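You operate a simulated robot arm through the tools that you are given. There is no shell and no other tool.

You are at the controls of a simulated two-armed robot. One attempt, no reset.

Task
Move the table lamp's plug to the strip's other socket so that the lamp lights up.
Fine: console and lamp knob off before the plug moves; console stays off; lamp on and lit at the end. Where these are worked on the way, their far stop is far enough and under half their travel is too little: lamp knob.
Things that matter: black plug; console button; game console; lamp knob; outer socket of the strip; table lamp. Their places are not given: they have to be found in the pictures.

Only the result counts: the job must be done as asked and must still hold three seconds after the hand-in. Knocking over, shifting, dropping, spilling or breaking anything else fails it.

Robot
Two 7-joint arms with two-finger parallel grippers on one trunk that stands fixed in place. Base frame: the origin is at the foot of the trunk, x ahead of it, y to its left, z up; the work surface is at about z = 0.8. Units: m, degrees, N and s.
The left shoulder is at [0.065, 0.199, 1.104], the right one opposite. With the tool pointing down near the work surface each hand reaches from about 0.28 to 0.7 m from the base axis, measured 20 degrees to its own side. Payload 1.57 kg a hand.
The tool frame of a hand sits at the grasp point between the pads (the TCP): z along the fingers, y along the line on which they close. The tips reach 0.03 m beyond it. Largest opening 0.11 m; finger width 0.024, thickness 0.012; the body of the gripper, 0.048 by 0.112 m, starts 0.078 m behind the TCP.
Orientation is that of the tool frame in the base frame, as a unit quaternion [x, y, z, w]. With the fingers straight down and closing along the base's y, the tool's x points along the base's -x, its y along +y and its z along -z.

Tools
- The arms move only by the tool nudge_tool. It takes "left_deltas", "right_deltas" or both (then of equal length, played together; a hand with none holds still); each is a list of rows, each a list of 2 entries, a list of its own where there are three numbers: the shift along the tool's x, y, z in m, then the turn, a rotation vector about the tool's x, y, z in degrees. In form: [[[dx, dy, dz], [rx, ry, rz]], ...]. A call has 1 to 20 rows; each row is the pose to reach, as a shift and turn from the pose commanded when the call began, along the tool's axes at that moment. "left_claw" and "right_claw" are, for a hand that has rows, the opening, from 0 (shut) to 1 (fully open), set as the call begins (left out, the last holds). A row lasts 0.2 s, in which the tool goes at most 0.05 m and 8.6 degrees; a call with a longer step from one row to the next is refused whole, and so is a gripper value outside its range. Where a pose cannot be reached the arm comes as near as it can. A force on the tool above 40 N (or 10 N above the force at the start of the call, whichever is more), or a blocked arm, ends the call early, and 0.2 s more pass. The fingers move at their own pace (about 0.072 m/s each) and stop on an object; they squeeze with about 38 N. The grip force told is the motor's: it shows also when the fingers shut on nothing. Time passes only in rows, and 0.2 s behind the last, so rows that repeat a pose let the fingers close. It gives the time, the measured TCP pose, the force on the tool (base axes), the opening and the grip force at its end, in the units of the frame above (readings bear some noise), with the torque about the TCP (base axes, N m) and any sound that the robot's microphone picked up.
- Cameras (640 x 400 px; columns grow to the right, rows downward): "scene" is now at [0.0894, -0.053, 1.6847]; the picture's right is [-0.75, -0.66, 0.00], its down [-0.53, 0.60, -0.60] and it looks along [0.39, -0.45, -0.80] (base axes); focal length 375 px, centre (320, 200). "left" rides on the left gripper at [0.07, -0.016, -0.141] in its tool frame; the picture's right is [0.23, 0.97, 0.00], its down [-0.86, 0.20, -0.48] and it looks along [-0.47, 0.11, 0.88] (tool axes); focal length 222 px, centre (320, 200). "right" rides on the right gripper at [0.07, 0.016, -0.141] in its tool frame; the picture's right is [-0.23, 0.97, 0.00], its down [-0.86, -0.20, -0.48] and it looks along [-0.47, -0.11, 0.88] (tool axes); focal length 222 px, centre (320, 200).
- capture(camera): a new picture of that camera. The clock stands still meanwhile.
- move_column(by): slides the trunk up (or, below 0, down) by that many m; the arms and the scene camera ride with it, the base frame stays. It gives what a move gives, with no picture.
- pan_tilt(pan, tilt): turns the head with the scene camera to pan (to the left, within 86 degrees either way) and tilt (down, from -29 to 69), counted from straight ahead of the robot. It gives what a move gives.
- pixel_to_xyz(camera, pixels): for up to 12 pixels [column, row] of the newest picture of that camera ("zoom" is the newest enlarged one), the place [x, y, z] in the base frame of the surface seen there, good to about 0.002 m. The clock stands still meanwhile.
- zoom(camera, box): a new picture of the part [left, top, right, bottom] of that camera's present view, enlarged. The clock stands still meanwhile.
- sign_off(): hands the job in; it is judged then, once.

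Unless the task says otherwise, let go and move clear before handing in.

The tools are called after "Emit:" as a command line: name --argument value ..., lists and objects as JSON in quotes. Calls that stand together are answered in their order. nudge_tool: Moves the arms, as the interface text tells. Its arguments: {"type":"object","properties":{"left_deltas":{"type":"array"},"left_claw":{"type":"number"},"right_deltas":{"type":"array"},"right_claw":{"type":"number"}},"required":[]} The other tools are called the same way: move_column (by) slides the trunk up or down; pan_tilt (pan, tilt) turns the head that bears the scene camera; capture (camera) takes a picture; pixel_to_xyz (camera, pixels) gives the place of the surface under pixels of a picture; zoom (camera, box) takes an enlarged picture of a part of a camera's view; sign_off () hands the job in.

At the start:

```text
time_s: 0.0
left_ee_pos: [0.4489, -0.0458, 1.1284]
left_orientation: [0.001, 1.0, -0.001, 0.0]
left_contact_force: [0.3, -0.1, 0.6]
left_moment: [-0.01, 0.03, -0.01]
left_opening: 0.1101
left_gripper_force: 0.0
right_ee_pos: [0.3804, -0.4453, 1.195]
right_orientation: [0.0, 1.0, -0.001, -0.001]
right_contact_force: [0.6, -0.1, 1.0]
right_moment: [-0.02, -0.01, 0.04]
right_opening: 0.11
right_gripper_force: 0.0
trunk travel left (down, up): [-0.7, 0.29]
head pan, tilt: [-48.5, 53.2]
```

scene: 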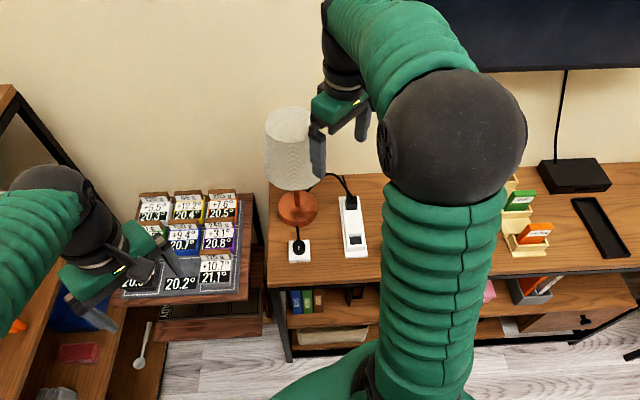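
right: 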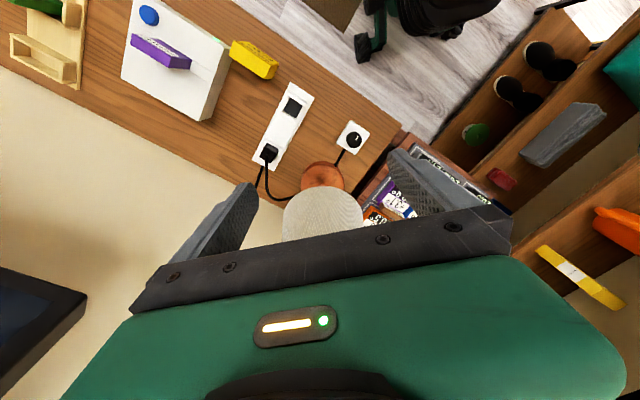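
left: 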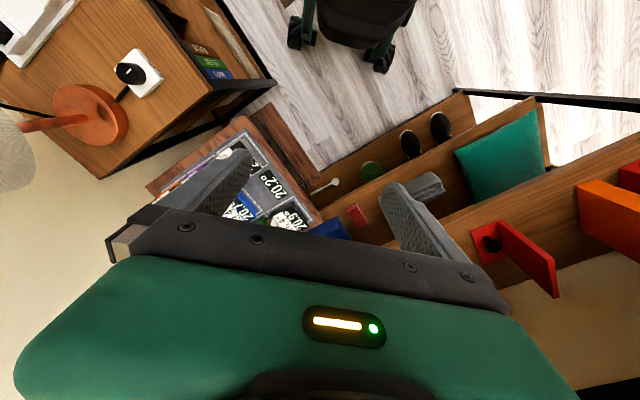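

The scene picture shows a lamp near (292,160), a knob box near (299,250), and the strip near (354,228), with the console probably the black box at (574,175) or the white box hidden behind the arm. I'll zoom in for detail first.

Emit:
zoom --camera "scene" --box '[250, 90, 410, 290]'

Emit:
zoom --camera "right" --box '[100, 0, 420, 200]'

Emit:
zoom --camera "scene" --box '[480, 120, 640, 290]'

```text
2.00 times, centred on (330, 190) of scene
```

zoom: 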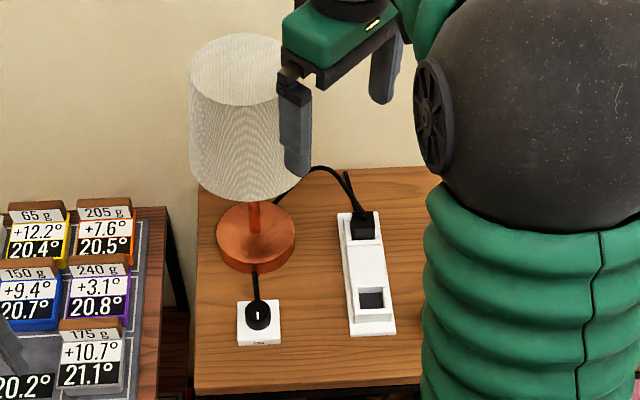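

```text
2.00 times, centred on (260, 100) of right
```

zoom: 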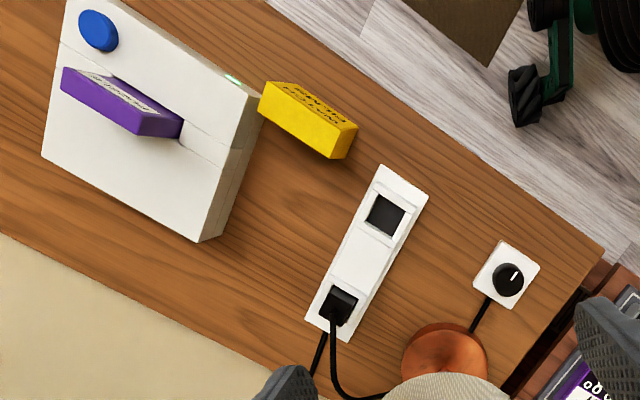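

```text
2.35 times, centred on (560, 205) of scene
```

zoom: 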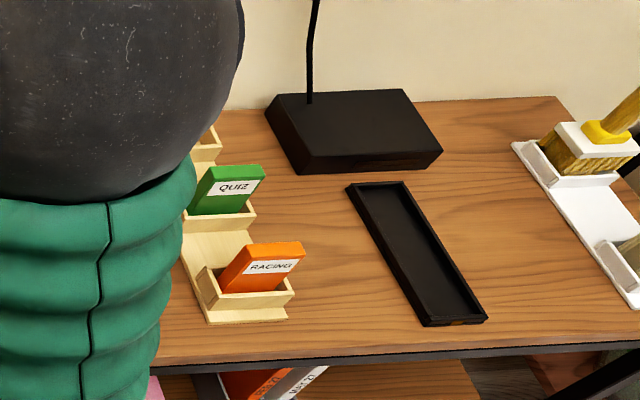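

The right view shows the white console with a blue button (zoom 98,30) and a green LED (232,80). The strip's black plug is at about (340,305) and the empty socket at (385,213), with the knob at (508,280). I'll get their positions next.

Emit:
zoom --camera "right" --box '[230, 70, 390, 170]'

Emit:
pixel_to_xyz --camera "right" --pixels '[[149, 15], [163, 25], [180, 52], [216, 40], [292, 107], [270, 152], [289, 83], [312, 95], [253, 158], [275, 170], [354, 140], [322, 175]]'

Emit:
zoom --camera "right" --box '[100, 0, 260, 100]'

```text
4.00 times, centred on (310, 120) of right
```

zoom: 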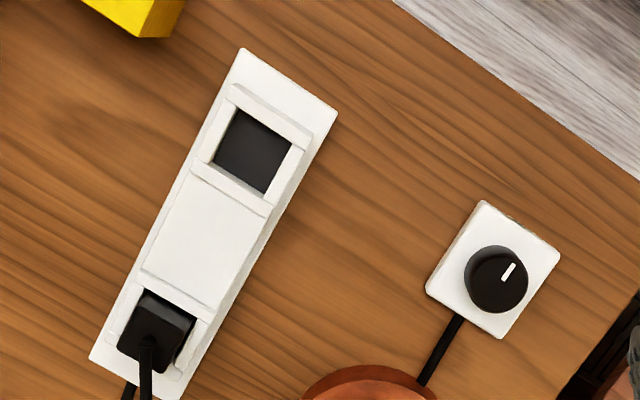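

```text
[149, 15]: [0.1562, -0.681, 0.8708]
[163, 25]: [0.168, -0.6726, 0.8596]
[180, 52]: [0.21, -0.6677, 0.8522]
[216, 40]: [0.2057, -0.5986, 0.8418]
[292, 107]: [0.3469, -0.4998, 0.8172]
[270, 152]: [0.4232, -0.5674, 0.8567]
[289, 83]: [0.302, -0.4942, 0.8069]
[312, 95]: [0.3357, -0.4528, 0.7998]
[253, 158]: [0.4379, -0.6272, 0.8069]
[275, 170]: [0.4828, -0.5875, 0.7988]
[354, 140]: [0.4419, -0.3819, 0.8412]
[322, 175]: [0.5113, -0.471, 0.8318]
```

```text
4.00 times, centred on (180, 50) of right
```

zoom: 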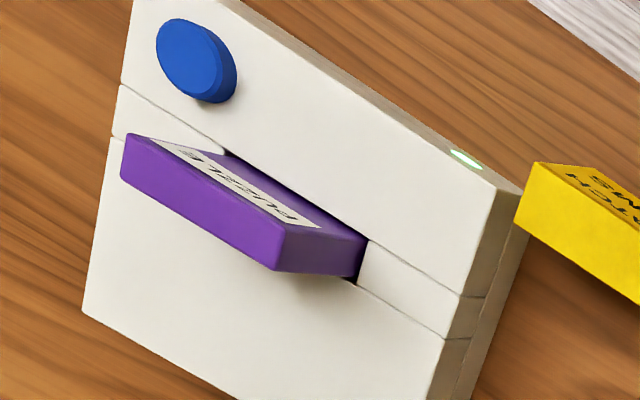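

The knob is at about (0.442,-0.382,0.841), the plug near (0.42,-0.567,0.857) and the outer socket near (0.347,-0.50,0.817). Next I'll look closely at the knob's box for marks showing on and off.

Emit:
zoom --camera "scene" --box '[275, 225, 325, 275]'

Emit:
zoom --camera "left" --box '[90, 30, 180, 110]'

Emit:
zoom --camera "right" --box '[330, 110, 380, 160]'

Emit:
zoom --camera "scene" --box '[330, 180, 380, 270]'

```text
8.00 times, centred on (300, 250) of scene
```

zoom: 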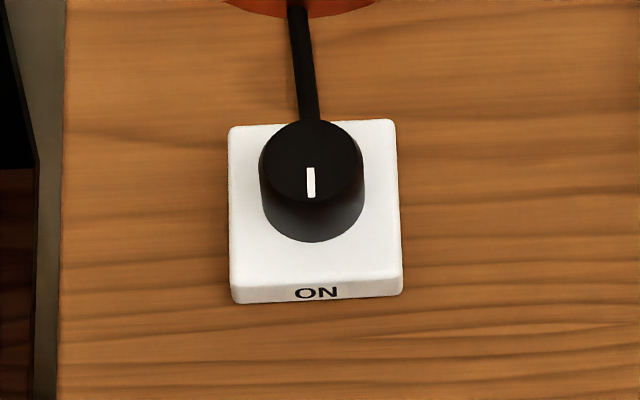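

```text
5.00 times, centred on (135, 70) of left
```

zoom: 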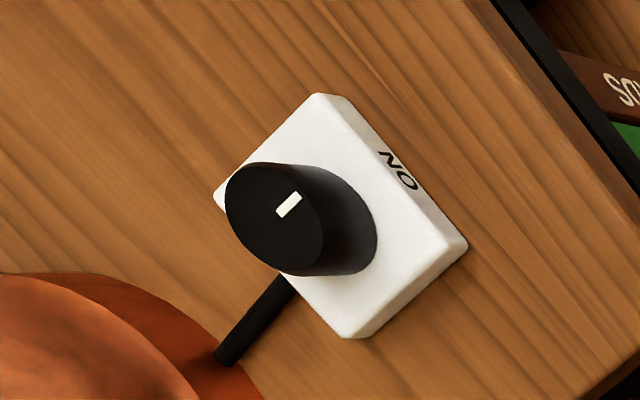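

```text
8.00 times, centred on (355, 135) of right
```

zoom: 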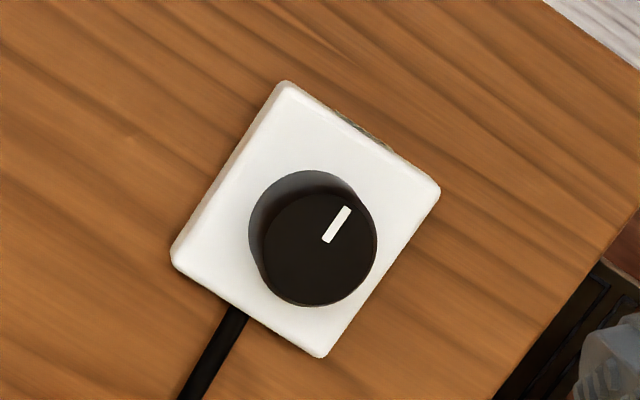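

```text
4.44 times, centred on (355, 225) of scene
```

zoom: 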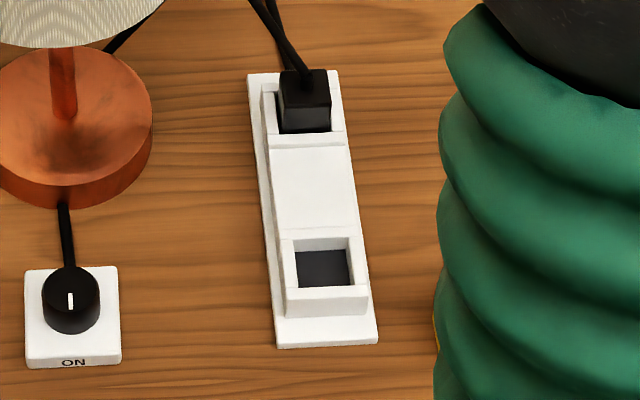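

The knob's white line points toward the side marked ON, so the knob is on now, and the console LED is green. I'll measure the plug, strip, knob and button more exactly from the present pictures.

Emit:
zoom --camera "right" --box '[240, 70, 320, 180]'

Emit:
zoom --camera "right" --box '[110, 0, 250, 130]'

```text
3.64 times, centred on (280, 125) of right
```

zoom: 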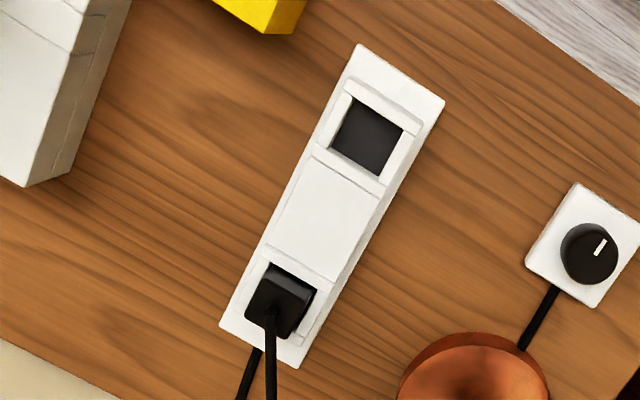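

```text
3.08 times, centred on (180, 65) of right
```

zoom: 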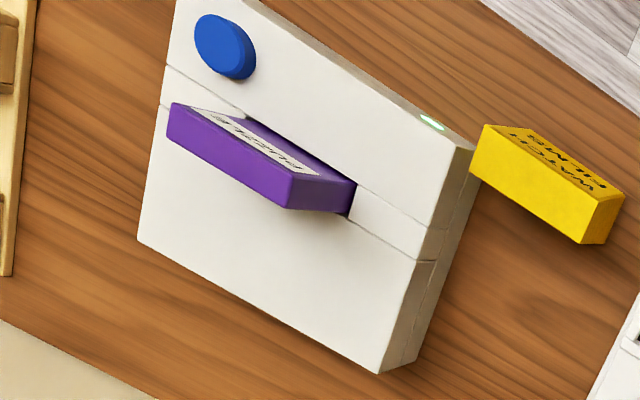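

The latest zoom shows the button at (224,46) and the LED at (433,122). I'll read the positions of the console's features.

Emit:
pixel_to_xyz --camera "zoom" --pixels '[[218, 42], [205, 22], [236, 66], [200, 60], [300, 100], [433, 122], [440, 215], [380, 360], [150, 235], [175, 40], [260, 165], [320, 205]]'

Emit:
pixel_to_xyz --camera "scene" --pixels '[[299, 243], [299, 250], [290, 258], [308, 258], [290, 241], [352, 200], [350, 204], [355, 240], [347, 257], [367, 256], [357, 198], [354, 222]]'

```text
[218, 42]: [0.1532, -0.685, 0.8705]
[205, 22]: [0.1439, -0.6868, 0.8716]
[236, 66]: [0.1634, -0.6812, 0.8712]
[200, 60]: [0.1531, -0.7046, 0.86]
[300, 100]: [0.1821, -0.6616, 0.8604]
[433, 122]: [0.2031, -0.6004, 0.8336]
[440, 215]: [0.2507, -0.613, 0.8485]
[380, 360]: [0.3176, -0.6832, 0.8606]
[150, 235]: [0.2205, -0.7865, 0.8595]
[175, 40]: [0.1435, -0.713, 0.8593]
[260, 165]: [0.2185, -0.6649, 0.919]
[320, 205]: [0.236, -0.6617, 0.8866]
```

```text
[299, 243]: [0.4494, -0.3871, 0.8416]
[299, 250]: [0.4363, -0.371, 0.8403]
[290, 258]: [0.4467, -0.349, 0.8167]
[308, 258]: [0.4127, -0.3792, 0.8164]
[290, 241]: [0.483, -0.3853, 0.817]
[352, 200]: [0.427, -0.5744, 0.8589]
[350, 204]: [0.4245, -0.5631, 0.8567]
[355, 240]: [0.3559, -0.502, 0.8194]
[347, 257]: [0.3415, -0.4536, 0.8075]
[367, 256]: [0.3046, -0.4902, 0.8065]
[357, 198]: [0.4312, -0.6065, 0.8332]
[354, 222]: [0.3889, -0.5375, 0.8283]
```

The console's top is at z≈0.860 and the button's top is at about (0.153,-0.684,0.871). I'll shut the right hand and bring it above the button.

Emit:
nudge_tool --right_deltas '[[[0.023, -0.024, 0.0195], [0, 0, 0]], [[0.045, -0.048, 0.039], [0, 0, 0]], [[0.068, -0.072, 0.0585], [0, 0, 0]], [[0.091, -0.096, 0.078], [0, 0, 0]], [[0.114, -0.12, 0.0975], [0, 0, 0]], [[0.136, -0.143, 0.117], [0, 0, 0]], [[0.159, -0.167, 0.1365], [0, 0, 0]], [[0.182, -0.191, 0.156], [0, 0, 0]], [[0.204, -0.215, 0.1755], [0, 0, 0]], [[0.227, -0.239, 0.195], [0, 0, 0]]]' --right_claw 0

```text
time_s: 2.2
left_ee_pos: [0.4434, -0.0474, 1.13]
left_orientation: [-0.001, 1.0, 0.001, 0.002]
left_contact_force: [-0.3, 0.6, 0.3]
left_moment: [0.02, -0.02, 0.0]
left_opening: 0.11
left_gripper_force: 0.1
right_ee_pos: [0.1479, -0.6871, 0.9982]
right_orientation: [0.0, 1.0, 0.0, 0.002]
right_contact_force: [0.6, 0.4, -0.1]
right_moment: [0.05, -0.02, 0.02]
right_opening: 0.0
right_gripper_force: 20.9
trunk travel left (down, up): [-0.7, 0.29]
head pan, tilt: [-48.5, 53.2]
```

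The hand reads (0.148,-0.687,0.998), close to what I asked for. I'll check the view from the hand and from the head.

Emit:
capture --camera "right"

Emit:
capture --camera "scene"

```text
taken
```

right: 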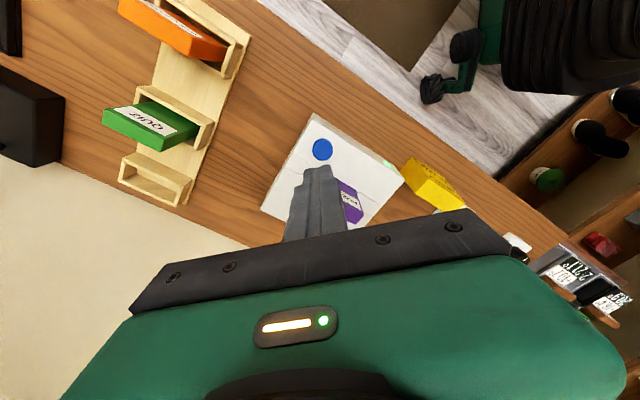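

```text
taken
```

scene: 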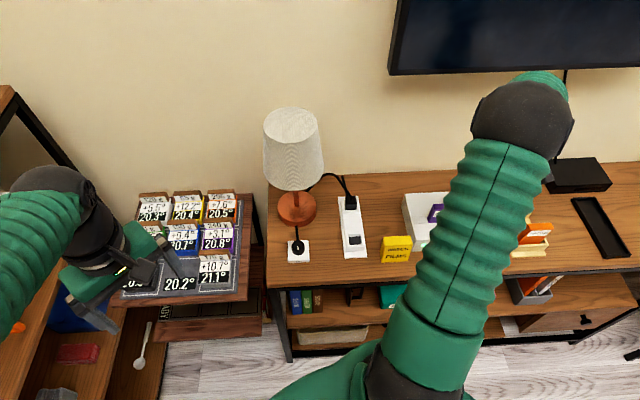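

The right view shows the shut fingertips at about (322,175) and the button at (322,149). I'll measure both so I can line them up.

Emit:
zoom --camera "right" --box '[260, 110, 420, 230]'

Emit:
pixel_to_xyz --camera "right" --pixels '[[322, 149], [315, 145], [328, 153], [318, 172], [325, 170], [388, 162]]'

```text
3.33 times, centred on (340, 170) of right
```

zoom: 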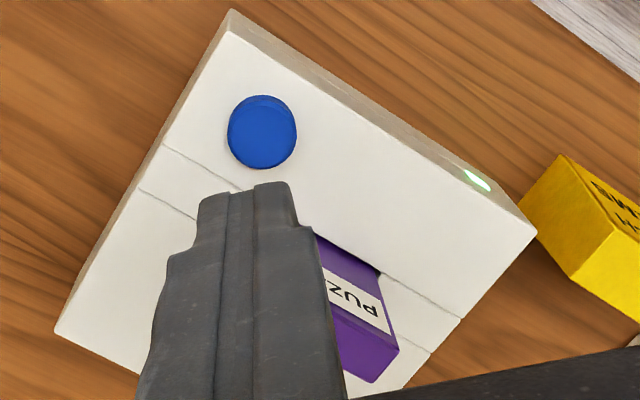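

```text
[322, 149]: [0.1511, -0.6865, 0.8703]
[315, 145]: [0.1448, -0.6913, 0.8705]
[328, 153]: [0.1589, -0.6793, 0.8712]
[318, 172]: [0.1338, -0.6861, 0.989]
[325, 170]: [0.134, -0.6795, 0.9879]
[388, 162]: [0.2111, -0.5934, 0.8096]
```

The button's centre is at (0.1515,-0.686,0.870) and the fingertips are about 5 mm short of it in x. I'll shift over, come down close, and then press in small steps.

Emit:
nudge_tool --right_deltas '[[[-0.005, -0.001, 0.02], [0, 0, 0]], [[-0.005, -0.001, 0.045], [0, 0, 0]], [[-0.005, -0.001, 0.07], [0, 0, 0]], [[-0.005, -0.001, 0.084], [0, 0, 0]], [[-0.005, -0.001, 0.084], [0, 0, 0]]]'

Emit:
capture --camera "right"

Emit:
zoom --camera "right" --box '[260, 110, 420, 230]'

```text
time_s: 3.4
left_ee_pos: [0.4446, -0.0471, 1.1306]
left_orientation: [0.0, 1.0, 0.0, 0.002]
left_contact_force: [0.3, 0.2, -0.1]
left_moment: [0.0, 0.07, -0.01]
left_opening: 0.1101
left_gripper_force: 0.1
right_ee_pos: [0.1524, -0.6864, 0.9151]
right_orientation: [0.0, 1.0, 0.0, 0.0]
right_contact_force: [0.2, 0.0, -1.8]
right_moment: [-0.03, -0.04, 0.01]
right_opening: 0.0
right_gripper_force: 21.5
trunk travel left (down, up): [-0.7, 0.29]
head pan, tilt: [-48.5, 53.2]
```

```text
taken
```

right: 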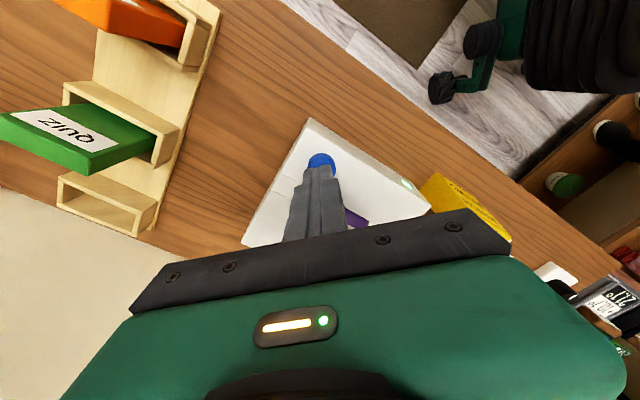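

```text
3.33 times, centred on (340, 170) of right
```

zoom: 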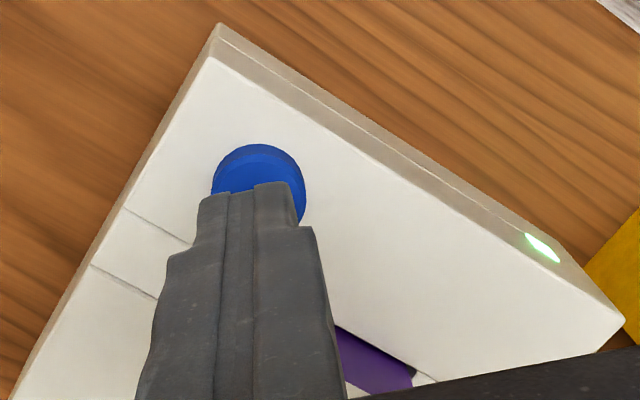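

The tips are about 14 mm above the button and about 3 mm to one side in y. I'll correct that and press in small steps while watching force and sound.

Emit:
nudge_tool --right_deltas '[[[0.0, 0.003, 0.005], [0, 0, 0]], [[0.0, 0.003, 0.01], [0, 0, 0]], [[0.0, 0.003, 0.013], [0, 0, 0]], [[0.0, 0.003, 0.015], [0, 0, 0]], [[0.0, 0.003, 0.017], [0, 0, 0]], [[0.0, 0.003, 0.018], [0, 0, 0]]]'

Emit:
zoom --camera "right" --box '[260, 110, 420, 230]'

```text
time_s: 4.8
left_ee_pos: [0.4442, -0.0467, 1.1302]
left_orientation: [0.0, 1.0, 0.0, 0.001]
left_contact_force: [0.1, 0.2, -0.4]
left_moment: [0.0, 0.0, -0.02]
left_opening: 0.1102
left_gripper_force: 0.2
right_ee_pos: [0.1538, -0.684, 0.8988]
right_orientation: [0.0, 1.0, 0.0, 0.0]
right_contact_force: [0.3, 0.6, 2.2]
right_moment: [-0.01, 0.02, -0.01]
right_opening: 0.0
right_gripper_force: 22.0
trunk travel left (down, up): [-0.7, 0.29]
head pan, tilt: [-48.5, 53.2]
heard: click
```

```text
3.33 times, centred on (340, 170) of right
```

zoom: 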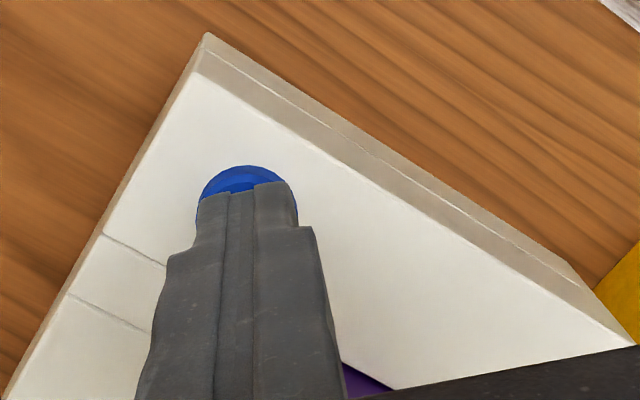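

I heard a click and the green LED no longer shows on the console's front edge. I'll lift off and check that it stays off.

Emit:
nudge_tool --right_deltas '[[[0.0, 0.0, -0.01], [0, 0, 0]], [[0.0, 0.0, -0.04], [0, 0, 0]], [[0.0, 0.0, -0.08], [0, 0, 0]], [[0.0, 0.0, -0.12], [0, 0, 0]], [[0.0, 0.0, -0.16], [0, 0, 0]]]'

Emit:
zoom --camera "right" --box '[260, 80, 460, 230]'

```text
time_s: 6.0
left_ee_pos: [0.4437, -0.0462, 1.1296]
left_orientation: [-0.001, 1.0, -0.001, 0.002]
left_contact_force: [0.5, 0.1, 1.2]
left_moment: [0.02, -0.02, -0.01]
left_opening: 0.11
left_gripper_force: 0.1
right_ee_pos: [0.1523, -0.6829, 1.0567]
right_orientation: [-0.001, 1.0, 0.0, 0.001]
right_contact_force: [0.3, 0.3, 0.0]
right_moment: [0.03, -0.02, 0.0]
right_opening: 0.0
right_gripper_force: 21.6
trunk travel left (down, up): [-0.7, 0.29]
head pan, tilt: [-48.5, 53.2]
```

```text
2.67 times, centred on (360, 155) of right
```

zoom: 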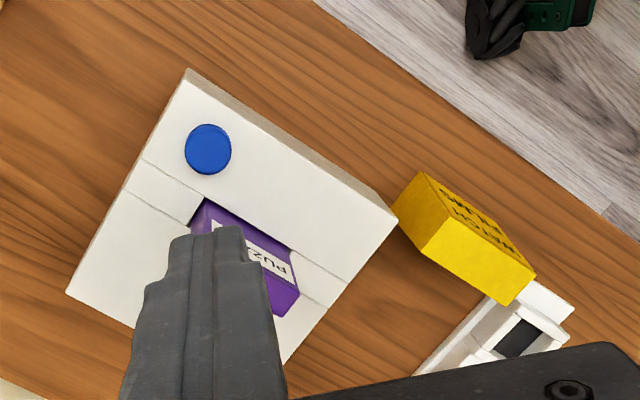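

The console is off: no green LED in the latest zoom, and the button has come back up. Next I'll measure the knob, its box and the lampshade, and look for an OFF mark on another side of the box.

Emit:
zoom --camera "scene" --box '[275, 225, 325, 275]'

Emit:
pixel_to_xyz --camera "zoom" --pixels '[[311, 165], [311, 128], [311, 198], [265, 165], [358, 165], [235, 132], [390, 126], [240, 280], [395, 276], [311, 183], [311, 170], [311, 250]]'

Emit:
pixel_to_xyz --camera "scene" --pixels '[[292, 187], [270, 172], [315, 172], [292, 150], [320, 175], [267, 170], [292, 130], [278, 208], [315, 210], [296, 222], [322, 168], [264, 140]]'

```text
8.00 times, centred on (300, 250) of scene
```

zoom: 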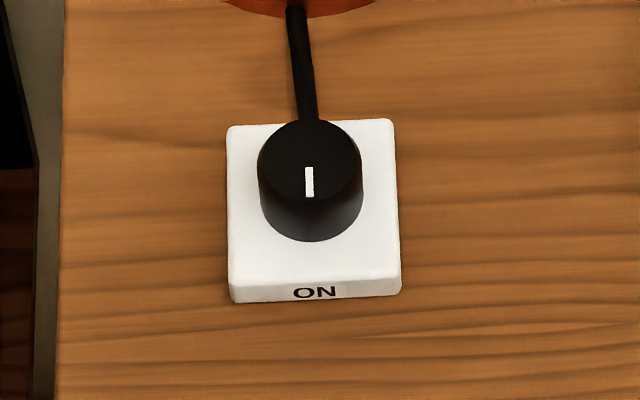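

```text
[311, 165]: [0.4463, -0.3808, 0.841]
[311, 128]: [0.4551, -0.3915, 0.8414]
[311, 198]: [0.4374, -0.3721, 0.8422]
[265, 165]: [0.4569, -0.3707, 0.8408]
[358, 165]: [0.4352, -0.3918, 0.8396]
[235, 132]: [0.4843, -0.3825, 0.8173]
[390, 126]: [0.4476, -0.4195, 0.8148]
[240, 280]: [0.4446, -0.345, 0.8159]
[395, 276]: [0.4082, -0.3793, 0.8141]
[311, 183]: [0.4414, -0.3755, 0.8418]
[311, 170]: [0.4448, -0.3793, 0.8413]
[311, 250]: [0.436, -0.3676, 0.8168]
```

```text
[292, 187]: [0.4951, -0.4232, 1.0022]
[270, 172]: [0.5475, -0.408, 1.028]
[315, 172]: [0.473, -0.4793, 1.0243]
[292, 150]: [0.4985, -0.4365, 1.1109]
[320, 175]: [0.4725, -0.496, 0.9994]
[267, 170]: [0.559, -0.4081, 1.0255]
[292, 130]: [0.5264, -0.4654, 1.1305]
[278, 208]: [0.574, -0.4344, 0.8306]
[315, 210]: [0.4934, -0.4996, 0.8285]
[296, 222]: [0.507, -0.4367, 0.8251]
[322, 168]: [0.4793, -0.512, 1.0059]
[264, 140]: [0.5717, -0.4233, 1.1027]
```

The knob axis is at (0.446,-0.3815) with its top at z=0.841, and its line points straight at the ON side, toward (-0.71,0.70). The shade's lower rim is at z≈1.0 and about 6 cm from the knob axis. I'll turn the hand 45° so its camera side faces away from the lamp, and look at the box's other side.

Emit:
nudge_tool --right_deltas '[[[-0.02, 0.02, 0.0], [0, 0, 5]], [[-0.04, 0.041, 0.0], [0, 0, 10]], [[-0.059, 0.061, 0.0], [0, 0, 15]], [[-0.079, 0.081, 0.01], [0, 0, 20]], [[-0.099, 0.102, 0.02], [0, 0, 25]], [[-0.119, 0.122, 0.03], [0, 0, 30]], [[-0.138, 0.142, 0.04], [0, 0, 35]], [[-0.158, 0.163, 0.05], [0, 0, 40]], [[-0.178, 0.183, 0.057], [0, 0, 45]]]'

Emit:
capture --camera "right"

Emit:
capture --camera "scene"

```text
time_s: 8.0
left_ee_pos: [0.4456, -0.0461, 1.1291]
left_orientation: [0.0, 1.0, -0.001, 0.0]
left_contact_force: [-0.3, -0.2, -0.2]
left_moment: [-0.01, 0.05, -0.01]
left_opening: 0.1102
left_gripper_force: 0.1
right_ee_pos: [0.3328, -0.4975, 1.0019]
right_orientation: [0.384, 0.923, -0.001, 0.002]
right_contact_force: [0.3, -0.9, 0.0]
right_moment: [-0.02, 0.01, 0.0]
right_opening: 0.0
right_gripper_force: 21.3
trunk travel left (down, up): [-0.7, 0.29]
head pan, tilt: [-48.5, 53.2]
```

```text
taken
```

right: 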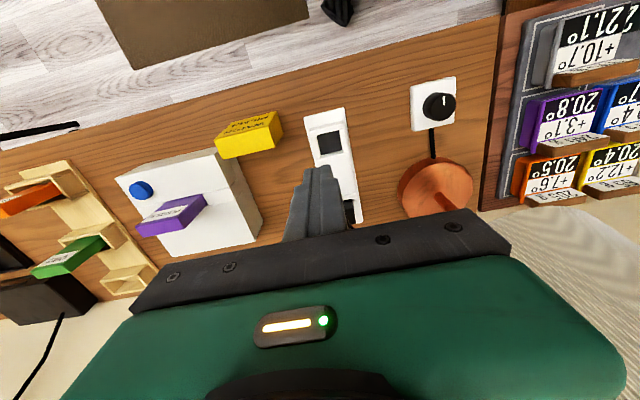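

```text
taken
```

scene: 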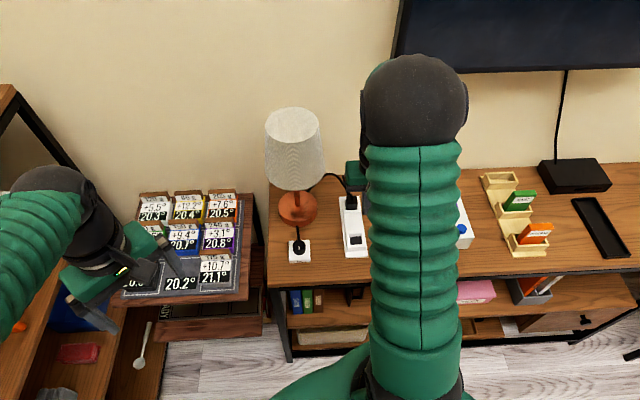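

Emit:
zoom --camera "right" --box '[395, 65, 475, 145]'

Emit:
zoom --camera "right" --box '[280, 90, 400, 240]'

```text
5.00 times, centred on (435, 105) of right
```

zoom: 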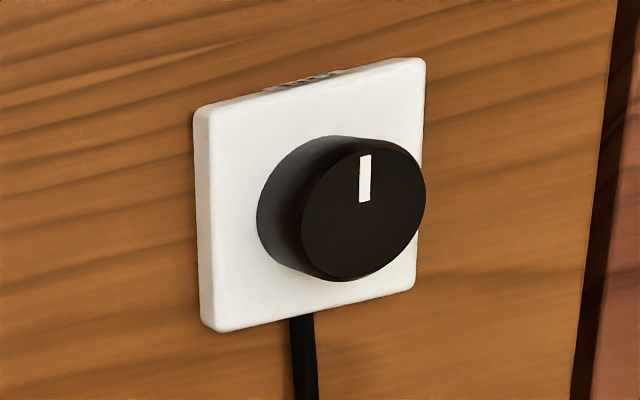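

```text
2.67 times, centred on (340, 165) of right
```

zoom: 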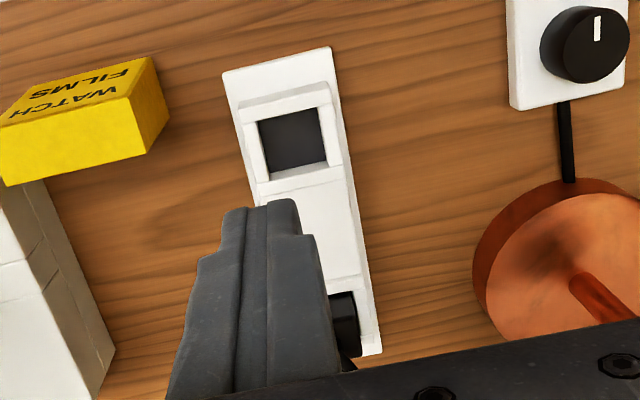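

Both visible side faces of the knob's box are blank and only ON is marked, so I'll have to feel out the turning direction. I'll open the fingers, lean the hand 15° away from the lamp, and hover above the knob.

Emit:
nudge_tool --right_deltas '[[[0.002, 0.02, 0.0], [0, -5, 0]], [[0.003, 0.05, 0.0], [0, -10, 0]], [[0.005, 0.08, 0.0], [0, -15, 0]], [[0.006, 0.115, 0.01], [0, -15, 0]], [[0.008, 0.145, 0.03], [0, -15, 0]], [[0.008, 0.162, 0.05], [0, -15, 0]], [[0.008, 0.162, 0.06], [0, -15, 0]]]' --right_claw 0.6

Emit:
capture --camera "right"

Emit:
capture --camera "scene"

Emit:
capture --camera "left"

```text
time_s: 9.6
left_ee_pos: [0.4434, -0.0463, 1.1303]
left_orientation: [0.0, 1.0, 0.0, 0.002]
left_contact_force: [0.1, -0.6, 0.7]
left_moment: [0.02, -0.02, -0.02]
left_opening: 0.11
left_gripper_force: 0.0
right_ee_pos: [0.4412, -0.3787, 0.9421]
right_orientation: [0.379, 0.916, -0.049, 0.122]
right_contact_force: [0.3, -0.3, 0.2]
right_moment: [0.0, 0.0, 0.0]
right_opening: 0.0659
right_gripper_force: 0.1
trunk travel left (down, up): [-0.7, 0.29]
head pan, tilt: [-48.5, 53.2]
```

```text
taken
```

right: 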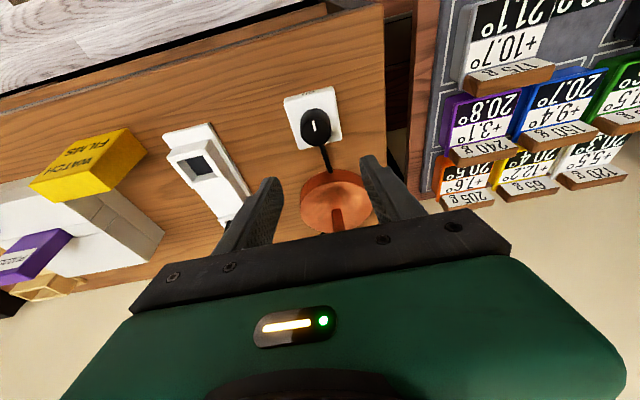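

```text
taken
```

scene: 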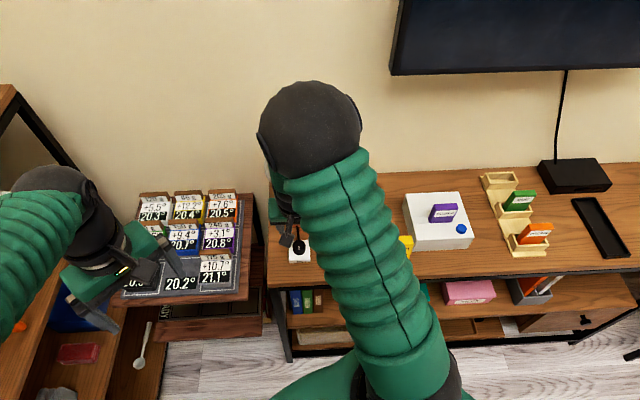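

```text
taken
```

left: 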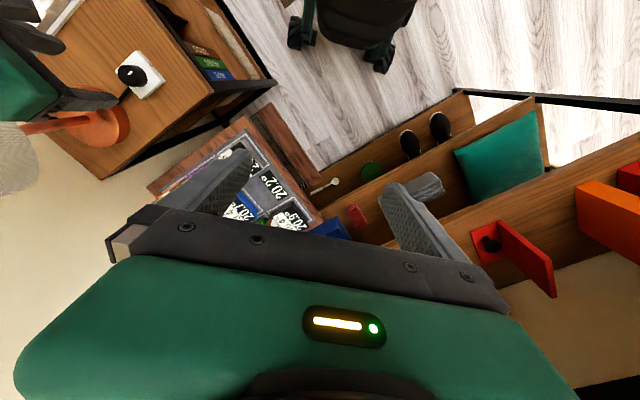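

The hand hovers over the knob at (316,125) in the right view, with fingertips near (270,185) and (372,160). I'll measure the tips to check alignment before going down.

Emit:
zoom --camera "right" --box '[220, 80, 420, 220]'

Emit:
pixel_to_xyz --camera "right" --pixels '[[271, 184], [266, 188], [371, 161], [378, 160], [314, 125], [316, 115], [316, 135], [305, 125], [327, 125], [291, 100], [333, 92], [340, 130]]'

```text
2.86 times, centred on (320, 150) of right
```

zoom: 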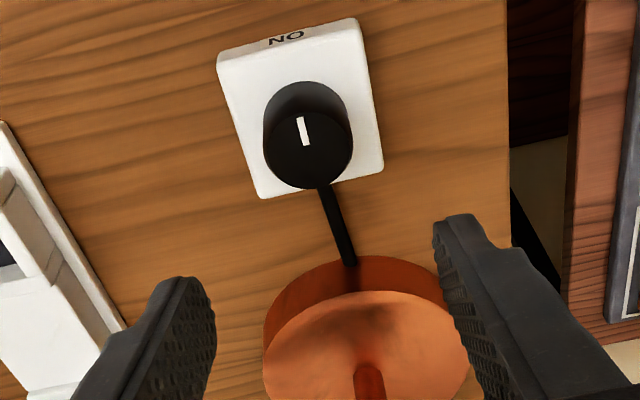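

```text
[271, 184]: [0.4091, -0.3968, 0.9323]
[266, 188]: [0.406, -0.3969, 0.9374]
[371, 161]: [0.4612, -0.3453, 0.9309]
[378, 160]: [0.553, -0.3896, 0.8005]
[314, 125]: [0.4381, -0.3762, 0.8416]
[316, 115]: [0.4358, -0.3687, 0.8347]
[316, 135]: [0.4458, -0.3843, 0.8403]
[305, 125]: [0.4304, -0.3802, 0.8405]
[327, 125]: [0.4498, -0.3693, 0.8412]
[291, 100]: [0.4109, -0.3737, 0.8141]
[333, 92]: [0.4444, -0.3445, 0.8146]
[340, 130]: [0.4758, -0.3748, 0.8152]
```

The tips straddle the knob evenly to within a millimetre. I'll go straight down until the tips are just above the box top.

Emit:
nudge_tool --right_deltas '[[[0.0078, 0, 0.029], [0, 0, 0]], [[0.0142, 0, 0.053], [0, 0, 0]], [[0.0194, 0, 0.0725], [0, 0, 0]], [[0.022, 0, 0.082], [0, 0, 0]], [[0.0233, 0, 0.087], [0, 0, 0]]]'

Emit:
zoom --camera "right" --box '[220, 80, 420, 220]'

Emit:
zoom --camera "left" --box '[0, 0, 240, 200]'

```text
time_s: 10.8
left_ee_pos: [0.4443, -0.0451, 1.1289]
left_orientation: [0.0, 1.0, 0.0, 0.002]
left_contact_force: [0.2, -0.2, 0.2]
left_moment: [0.01, 0.01, 0.01]
left_opening: 0.1099
left_gripper_force: 0.1
right_ee_pos: [0.4421, -0.3793, 0.852]
right_orientation: [0.379, 0.916, -0.05, 0.12]
right_contact_force: [0.0, -0.2, 0.5]
right_moment: [0.02, 0.0, 0.0]
right_opening: 0.066
right_gripper_force: 0.1
trunk travel left (down, up): [-0.7, 0.29]
head pan, tilt: [-48.5, 53.2]
```

```text
2.86 times, centred on (320, 150) of right
```

zoom: 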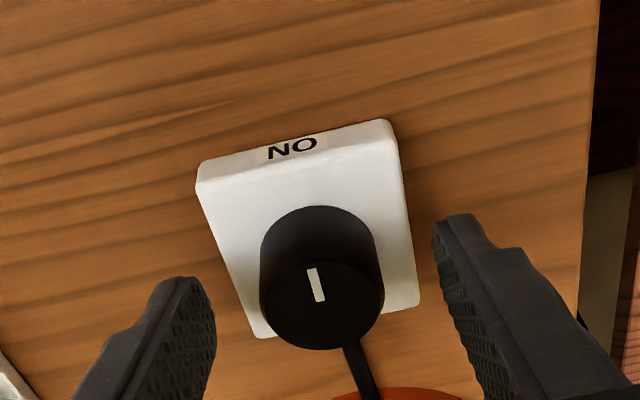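

```text
2.00 times, centred on (120, 100) of left
```

zoom: 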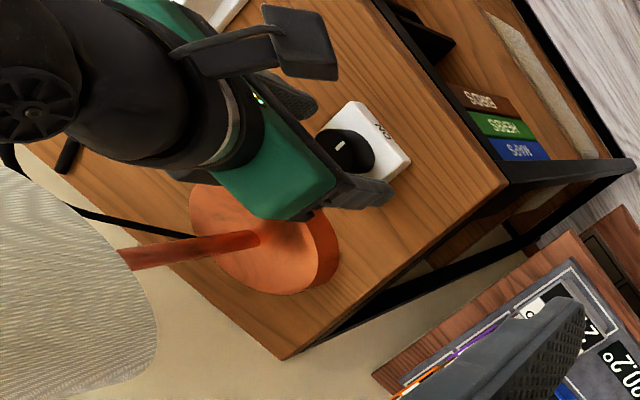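

The fingers now stand either side of the knob, and the left view shows the wrist clear of the shade. I'll close on the knob.

Emit:
nudge_tool --right_deltas '[[[0, 0, 0], [0, 0, 0]], [[0, 0, 0], [0, 0, 0]], [[0, 0, 0], [0, 0, 0]]]' --right_claw 0

Emit:
zoom --camera "right" --box '[220, 80, 420, 220]'

Emit:
zoom --camera "left" --box '[0, 0, 240, 200]'

```text
time_s: 11.6
left_ee_pos: [0.4444, -0.045, 1.1307]
left_orientation: [0.0, 1.0, -0.001, 0.001]
left_contact_force: [0.0, 0.2, -0.4]
left_moment: [0.02, 0.01, -0.02]
left_opening: 0.1101
left_gripper_force: 0.0
right_ee_pos: [0.4432, -0.3786, 0.8512]
right_orientation: [0.378, 0.916, -0.05, 0.122]
right_contact_force: [2.5, 2.9, 0.8]
right_moment: [-0.23, 0.17, -0.02]
right_opening: 0.0339
right_gripper_force: 41.5
trunk travel left (down, up): [-0.7, 0.29]
head pan, tilt: [-48.5, 53.2]
```

```text
2.86 times, centred on (320, 150) of right
```

zoom: 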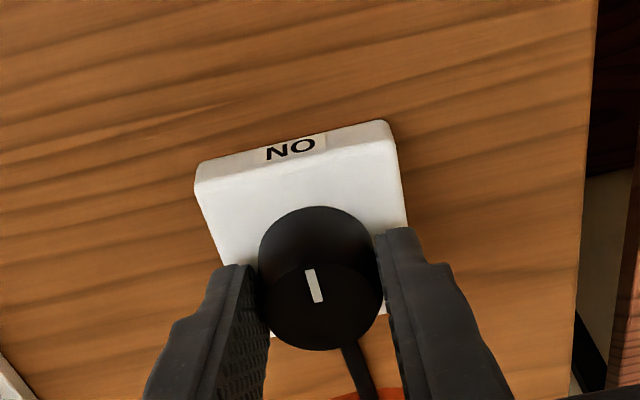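

```text
2.00 times, centred on (120, 100) of left
```

zoom: 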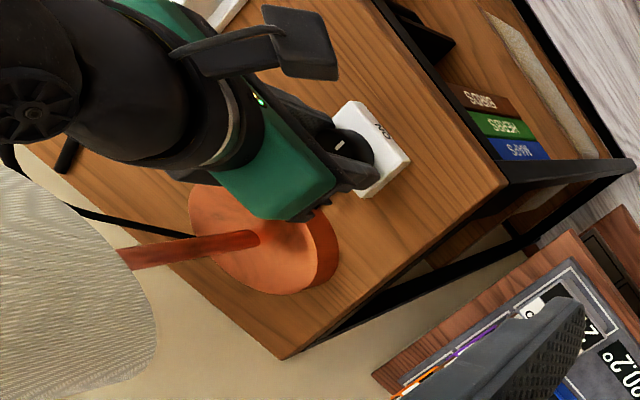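

The fingers hold the knob (opening 0.034) and the box has not moved. I'll try a small turn of 8°, anticlockwise from above, and read the resisting torque.

Emit:
nudge_tool --right_deltas '[[[0, -0.0004, 0], [-1.04, 0, -3.86]], [[0, -0.0007, 0], [-2.07, 0, -7.73]]]'

Emit:
zoom --camera "right" --box '[220, 80, 420, 220]'

Emit:
zoom --camera "left" --box '[100, 20, 240, 120]'

```text
time_s: 12.2
left_ee_pos: [0.4447, -0.0455, 1.13]
left_orientation: [0.0, 1.0, 0.0, 0.001]
left_contact_force: [0.5, 0.9, -0.1]
left_moment: [0.01, 0.03, -0.01]
left_opening: 0.11
left_gripper_force: 0.2
right_ee_pos: [0.4431, -0.3789, 0.8515]
right_orientation: [0.314, 0.94, -0.041, 0.124]
right_contact_force: [5.3, 2.8, -2.6]
right_moment: [0.22, -0.15, -0.38]
right_opening: 0.0335
right_gripper_force: 41.3
trunk travel left (down, up): [-0.7, 0.29]
head pan, tilt: [-48.5, 53.2]
```

```text
2.86 times, centred on (320, 150) of right
```

zoom: 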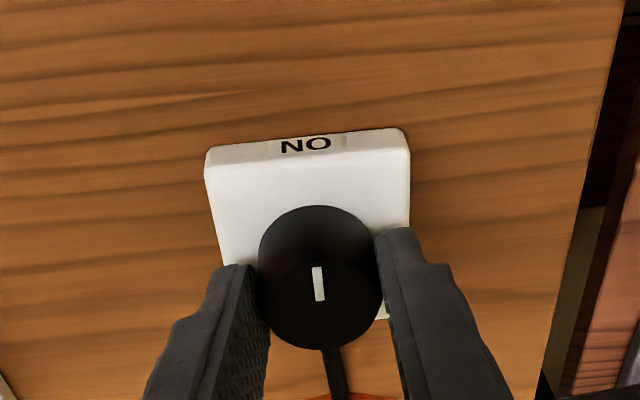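

```text
4.00 times, centred on (170, 70) of left
```

zoom: 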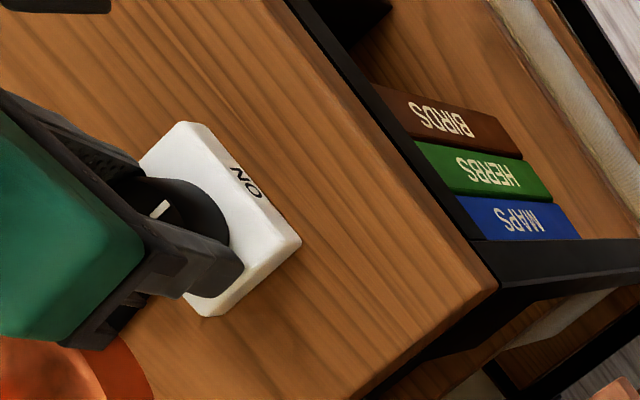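

After the 8° turn the line still points at ON in the right view and the torque reached -0.38 N m, so that way is blocked. I'll turn back and try the clockwise direction.

Emit:
nudge_tool --right_deltas '[[[0, 0.0004, 0], [1.04, 0, 3.86]], [[0, 0.0007, 0], [2.07, 0, 7.73]], [[0, 0.0011, 0], [3.11, 0, 11.59]], [[0, 0.0015, 0], [4.14, 0, 15.46]]]'

Emit:
zoom --camera "right" --box '[220, 80, 420, 220]'

Emit:
zoom --camera "left" --box '[100, 20, 240, 120]'

```text
time_s: 13.2
left_ee_pos: [0.4453, -0.0458, 1.1296]
left_orientation: [-0.001, 1.0, 0.0, 0.001]
left_contact_force: [0.1, 0.3, -0.9]
left_moment: [0.02, 0.0, -0.01]
left_opening: 0.1103
left_gripper_force: 0.2
right_ee_pos: [0.4445, -0.3789, 0.8515]
right_orientation: [0.443, 0.887, -0.059, 0.117]
right_contact_force: [6.0, 2.7, -2.4]
right_moment: [-0.65, -0.14, 0.03]
right_opening: 0.0332
right_gripper_force: 41.3
trunk travel left (down, up): [-0.7, 0.29]
head pan, tilt: [-48.5, 53.2]
```

```text
2.86 times, centred on (320, 150) of right
```

zoom: 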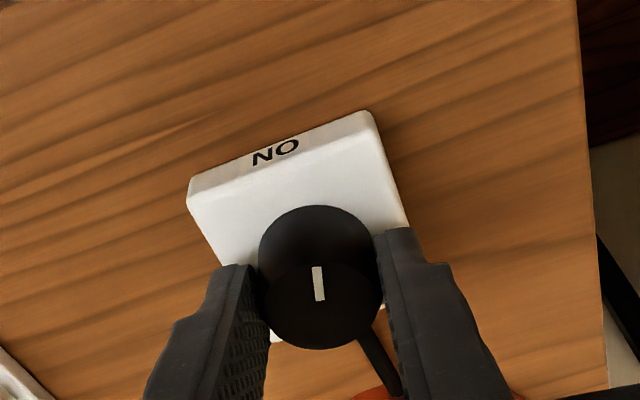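

```text
4.00 times, centred on (170, 70) of left
```

zoom: 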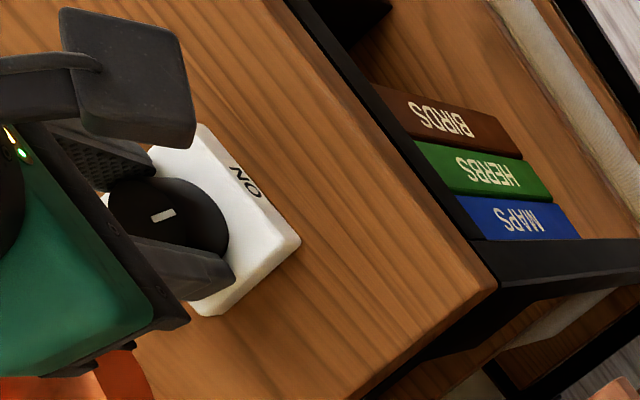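

Now the line stays fixed relative to the fingers while the box turns in view, with almost no torque, so clockwise is the way to OFF. I'll continue turning.

Emit:
nudge_tool --right_deltas '[[[0, 0.0015, 0], [1.55, 0, 5.8]], [[-0.0003, 0.0022, 0], [3.11, 0, 11.59]], [[-0.0005, 0.003, 0], [4.66, 0, 17.39]], [[-0.0007, 0.0035, 0.0001], [6.22, 0, 23.18]], [[-0.001, 0.004, 0.0002], [7.77, 0, 28.98]]]'

Emit:
zoom --camera "right" --box '[220, 80, 420, 220]'

Emit:
zoom --camera "left" --box '[0, 0, 240, 200]'

```text
time_s: 14.4
left_ee_pos: [0.4444, -0.0454, 1.1298]
left_orientation: [0.0, 1.0, 0.0, 0.002]
left_contact_force: [0.3, 0.2, -0.5]
left_moment: [-0.01, -0.01, -0.01]
left_opening: 0.1102
left_gripper_force: 0.1
right_ee_pos: [0.4444, -0.3786, 0.8506]
right_orientation: [0.658, 0.741, -0.087, 0.098]
right_contact_force: [-2.0, -2.2, 0.4]
right_moment: [-0.86, 0.05, -0.02]
right_opening: 0.0333
right_gripper_force: 40.9
trunk travel left (down, up): [-0.7, 0.29]
head pan, tilt: [-48.5, 53.2]
```

```text
2.86 times, centred on (320, 150) of right
```

zoom: 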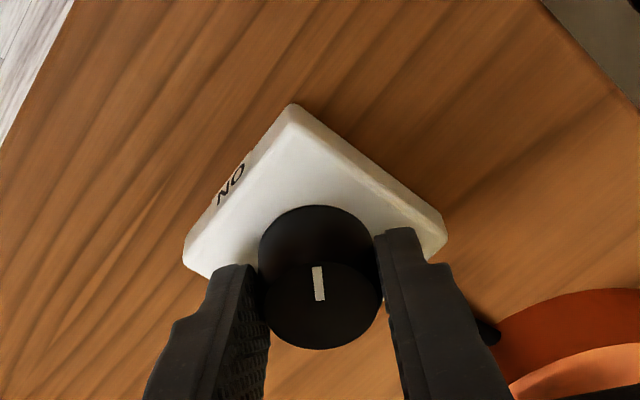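

```text
2.00 times, centred on (120, 100) of left
```

zoom: 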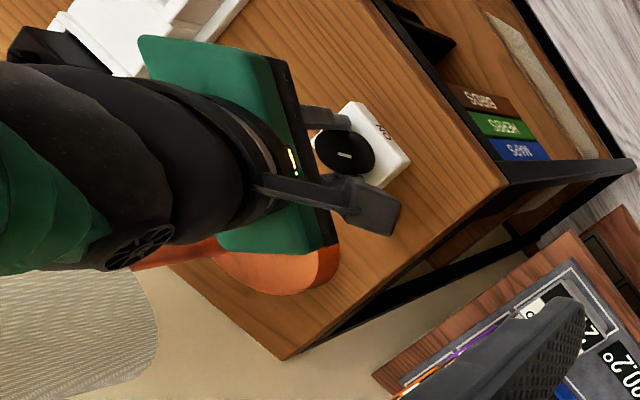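

The knob has turned about 45° with the hand, the box and shade have not moved, and the torque about z is near zero. I'll check the arm's clearance to the shade before turning on.

Emit:
capture --camera "scene"

Emit:
capture --camera "left"

Emit:
pixel_to_xyz --camera "left" --pixels '[[70, 122], [30, 130], [10, 128], [60, 170], [75, 160], [10, 145], [5, 180], [140, 105], [172, 78]]'

```text
taken
```

scene: 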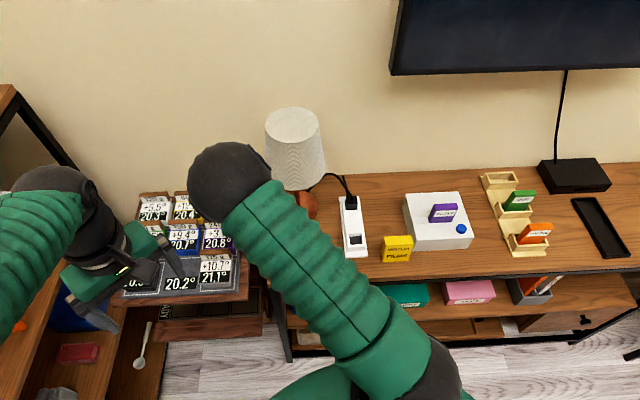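

```text
taken
```

left: 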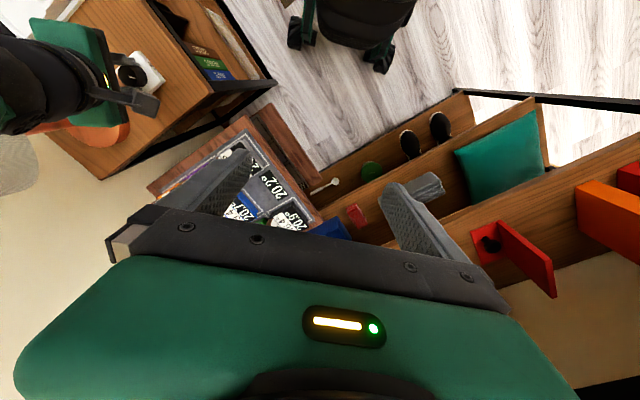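

```text
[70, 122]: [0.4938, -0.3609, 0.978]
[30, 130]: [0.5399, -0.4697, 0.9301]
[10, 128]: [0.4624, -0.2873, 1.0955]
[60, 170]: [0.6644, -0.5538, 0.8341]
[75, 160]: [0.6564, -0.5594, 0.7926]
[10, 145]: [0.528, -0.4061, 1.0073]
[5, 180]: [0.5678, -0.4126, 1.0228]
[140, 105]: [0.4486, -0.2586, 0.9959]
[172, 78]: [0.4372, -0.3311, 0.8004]
```

The elbow swings to the left as the hand turns, away from the lamp but toward the left arm. I'll measure the gap between the arms.

Emit:
pixel_to_xyz --camera "scene" --pixels '[[230, 180], [195, 175], [205, 210], [250, 250], [150, 235], [100, 190], [120, 270], [180, 265], [295, 140], [320, 150]]'

```text
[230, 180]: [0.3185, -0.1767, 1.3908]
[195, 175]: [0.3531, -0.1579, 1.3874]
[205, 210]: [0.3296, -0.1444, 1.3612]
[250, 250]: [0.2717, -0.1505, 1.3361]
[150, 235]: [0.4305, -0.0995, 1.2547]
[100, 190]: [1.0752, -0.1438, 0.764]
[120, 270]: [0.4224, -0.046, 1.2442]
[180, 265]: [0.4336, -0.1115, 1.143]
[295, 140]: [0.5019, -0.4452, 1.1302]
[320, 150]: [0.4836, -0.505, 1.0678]
```

The right elbow is about 13 cm from the left hand and will come closer, so I should move the left hand away. I'll check what stands to the left first.

Emit:
pixel_to_xyz --camera "left" --pixels '[[540, 260], [610, 215], [630, 250], [500, 160], [450, 200], [620, 120], [420, 150], [580, 330], [560, 300]]'

Emit:
pixel_to_xyz --camera "scene" --pixels '[[10, 100], [50, 140], [70, 165], [20, 130], [20, 330], [60, 350], [10, 180], [40, 240], [60, 300]]'

```text
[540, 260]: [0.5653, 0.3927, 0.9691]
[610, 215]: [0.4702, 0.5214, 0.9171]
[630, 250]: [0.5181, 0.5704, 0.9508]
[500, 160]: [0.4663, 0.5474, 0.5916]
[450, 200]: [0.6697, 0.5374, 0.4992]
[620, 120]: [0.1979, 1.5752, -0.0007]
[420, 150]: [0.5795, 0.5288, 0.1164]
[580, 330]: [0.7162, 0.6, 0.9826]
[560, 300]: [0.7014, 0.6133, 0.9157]
```

```text
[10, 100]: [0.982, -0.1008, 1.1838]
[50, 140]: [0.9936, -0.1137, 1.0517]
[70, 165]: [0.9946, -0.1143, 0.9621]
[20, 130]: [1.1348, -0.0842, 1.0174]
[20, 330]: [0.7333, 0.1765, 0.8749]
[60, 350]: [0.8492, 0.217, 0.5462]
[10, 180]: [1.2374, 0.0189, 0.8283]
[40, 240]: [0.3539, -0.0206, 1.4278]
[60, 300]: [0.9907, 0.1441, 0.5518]
```

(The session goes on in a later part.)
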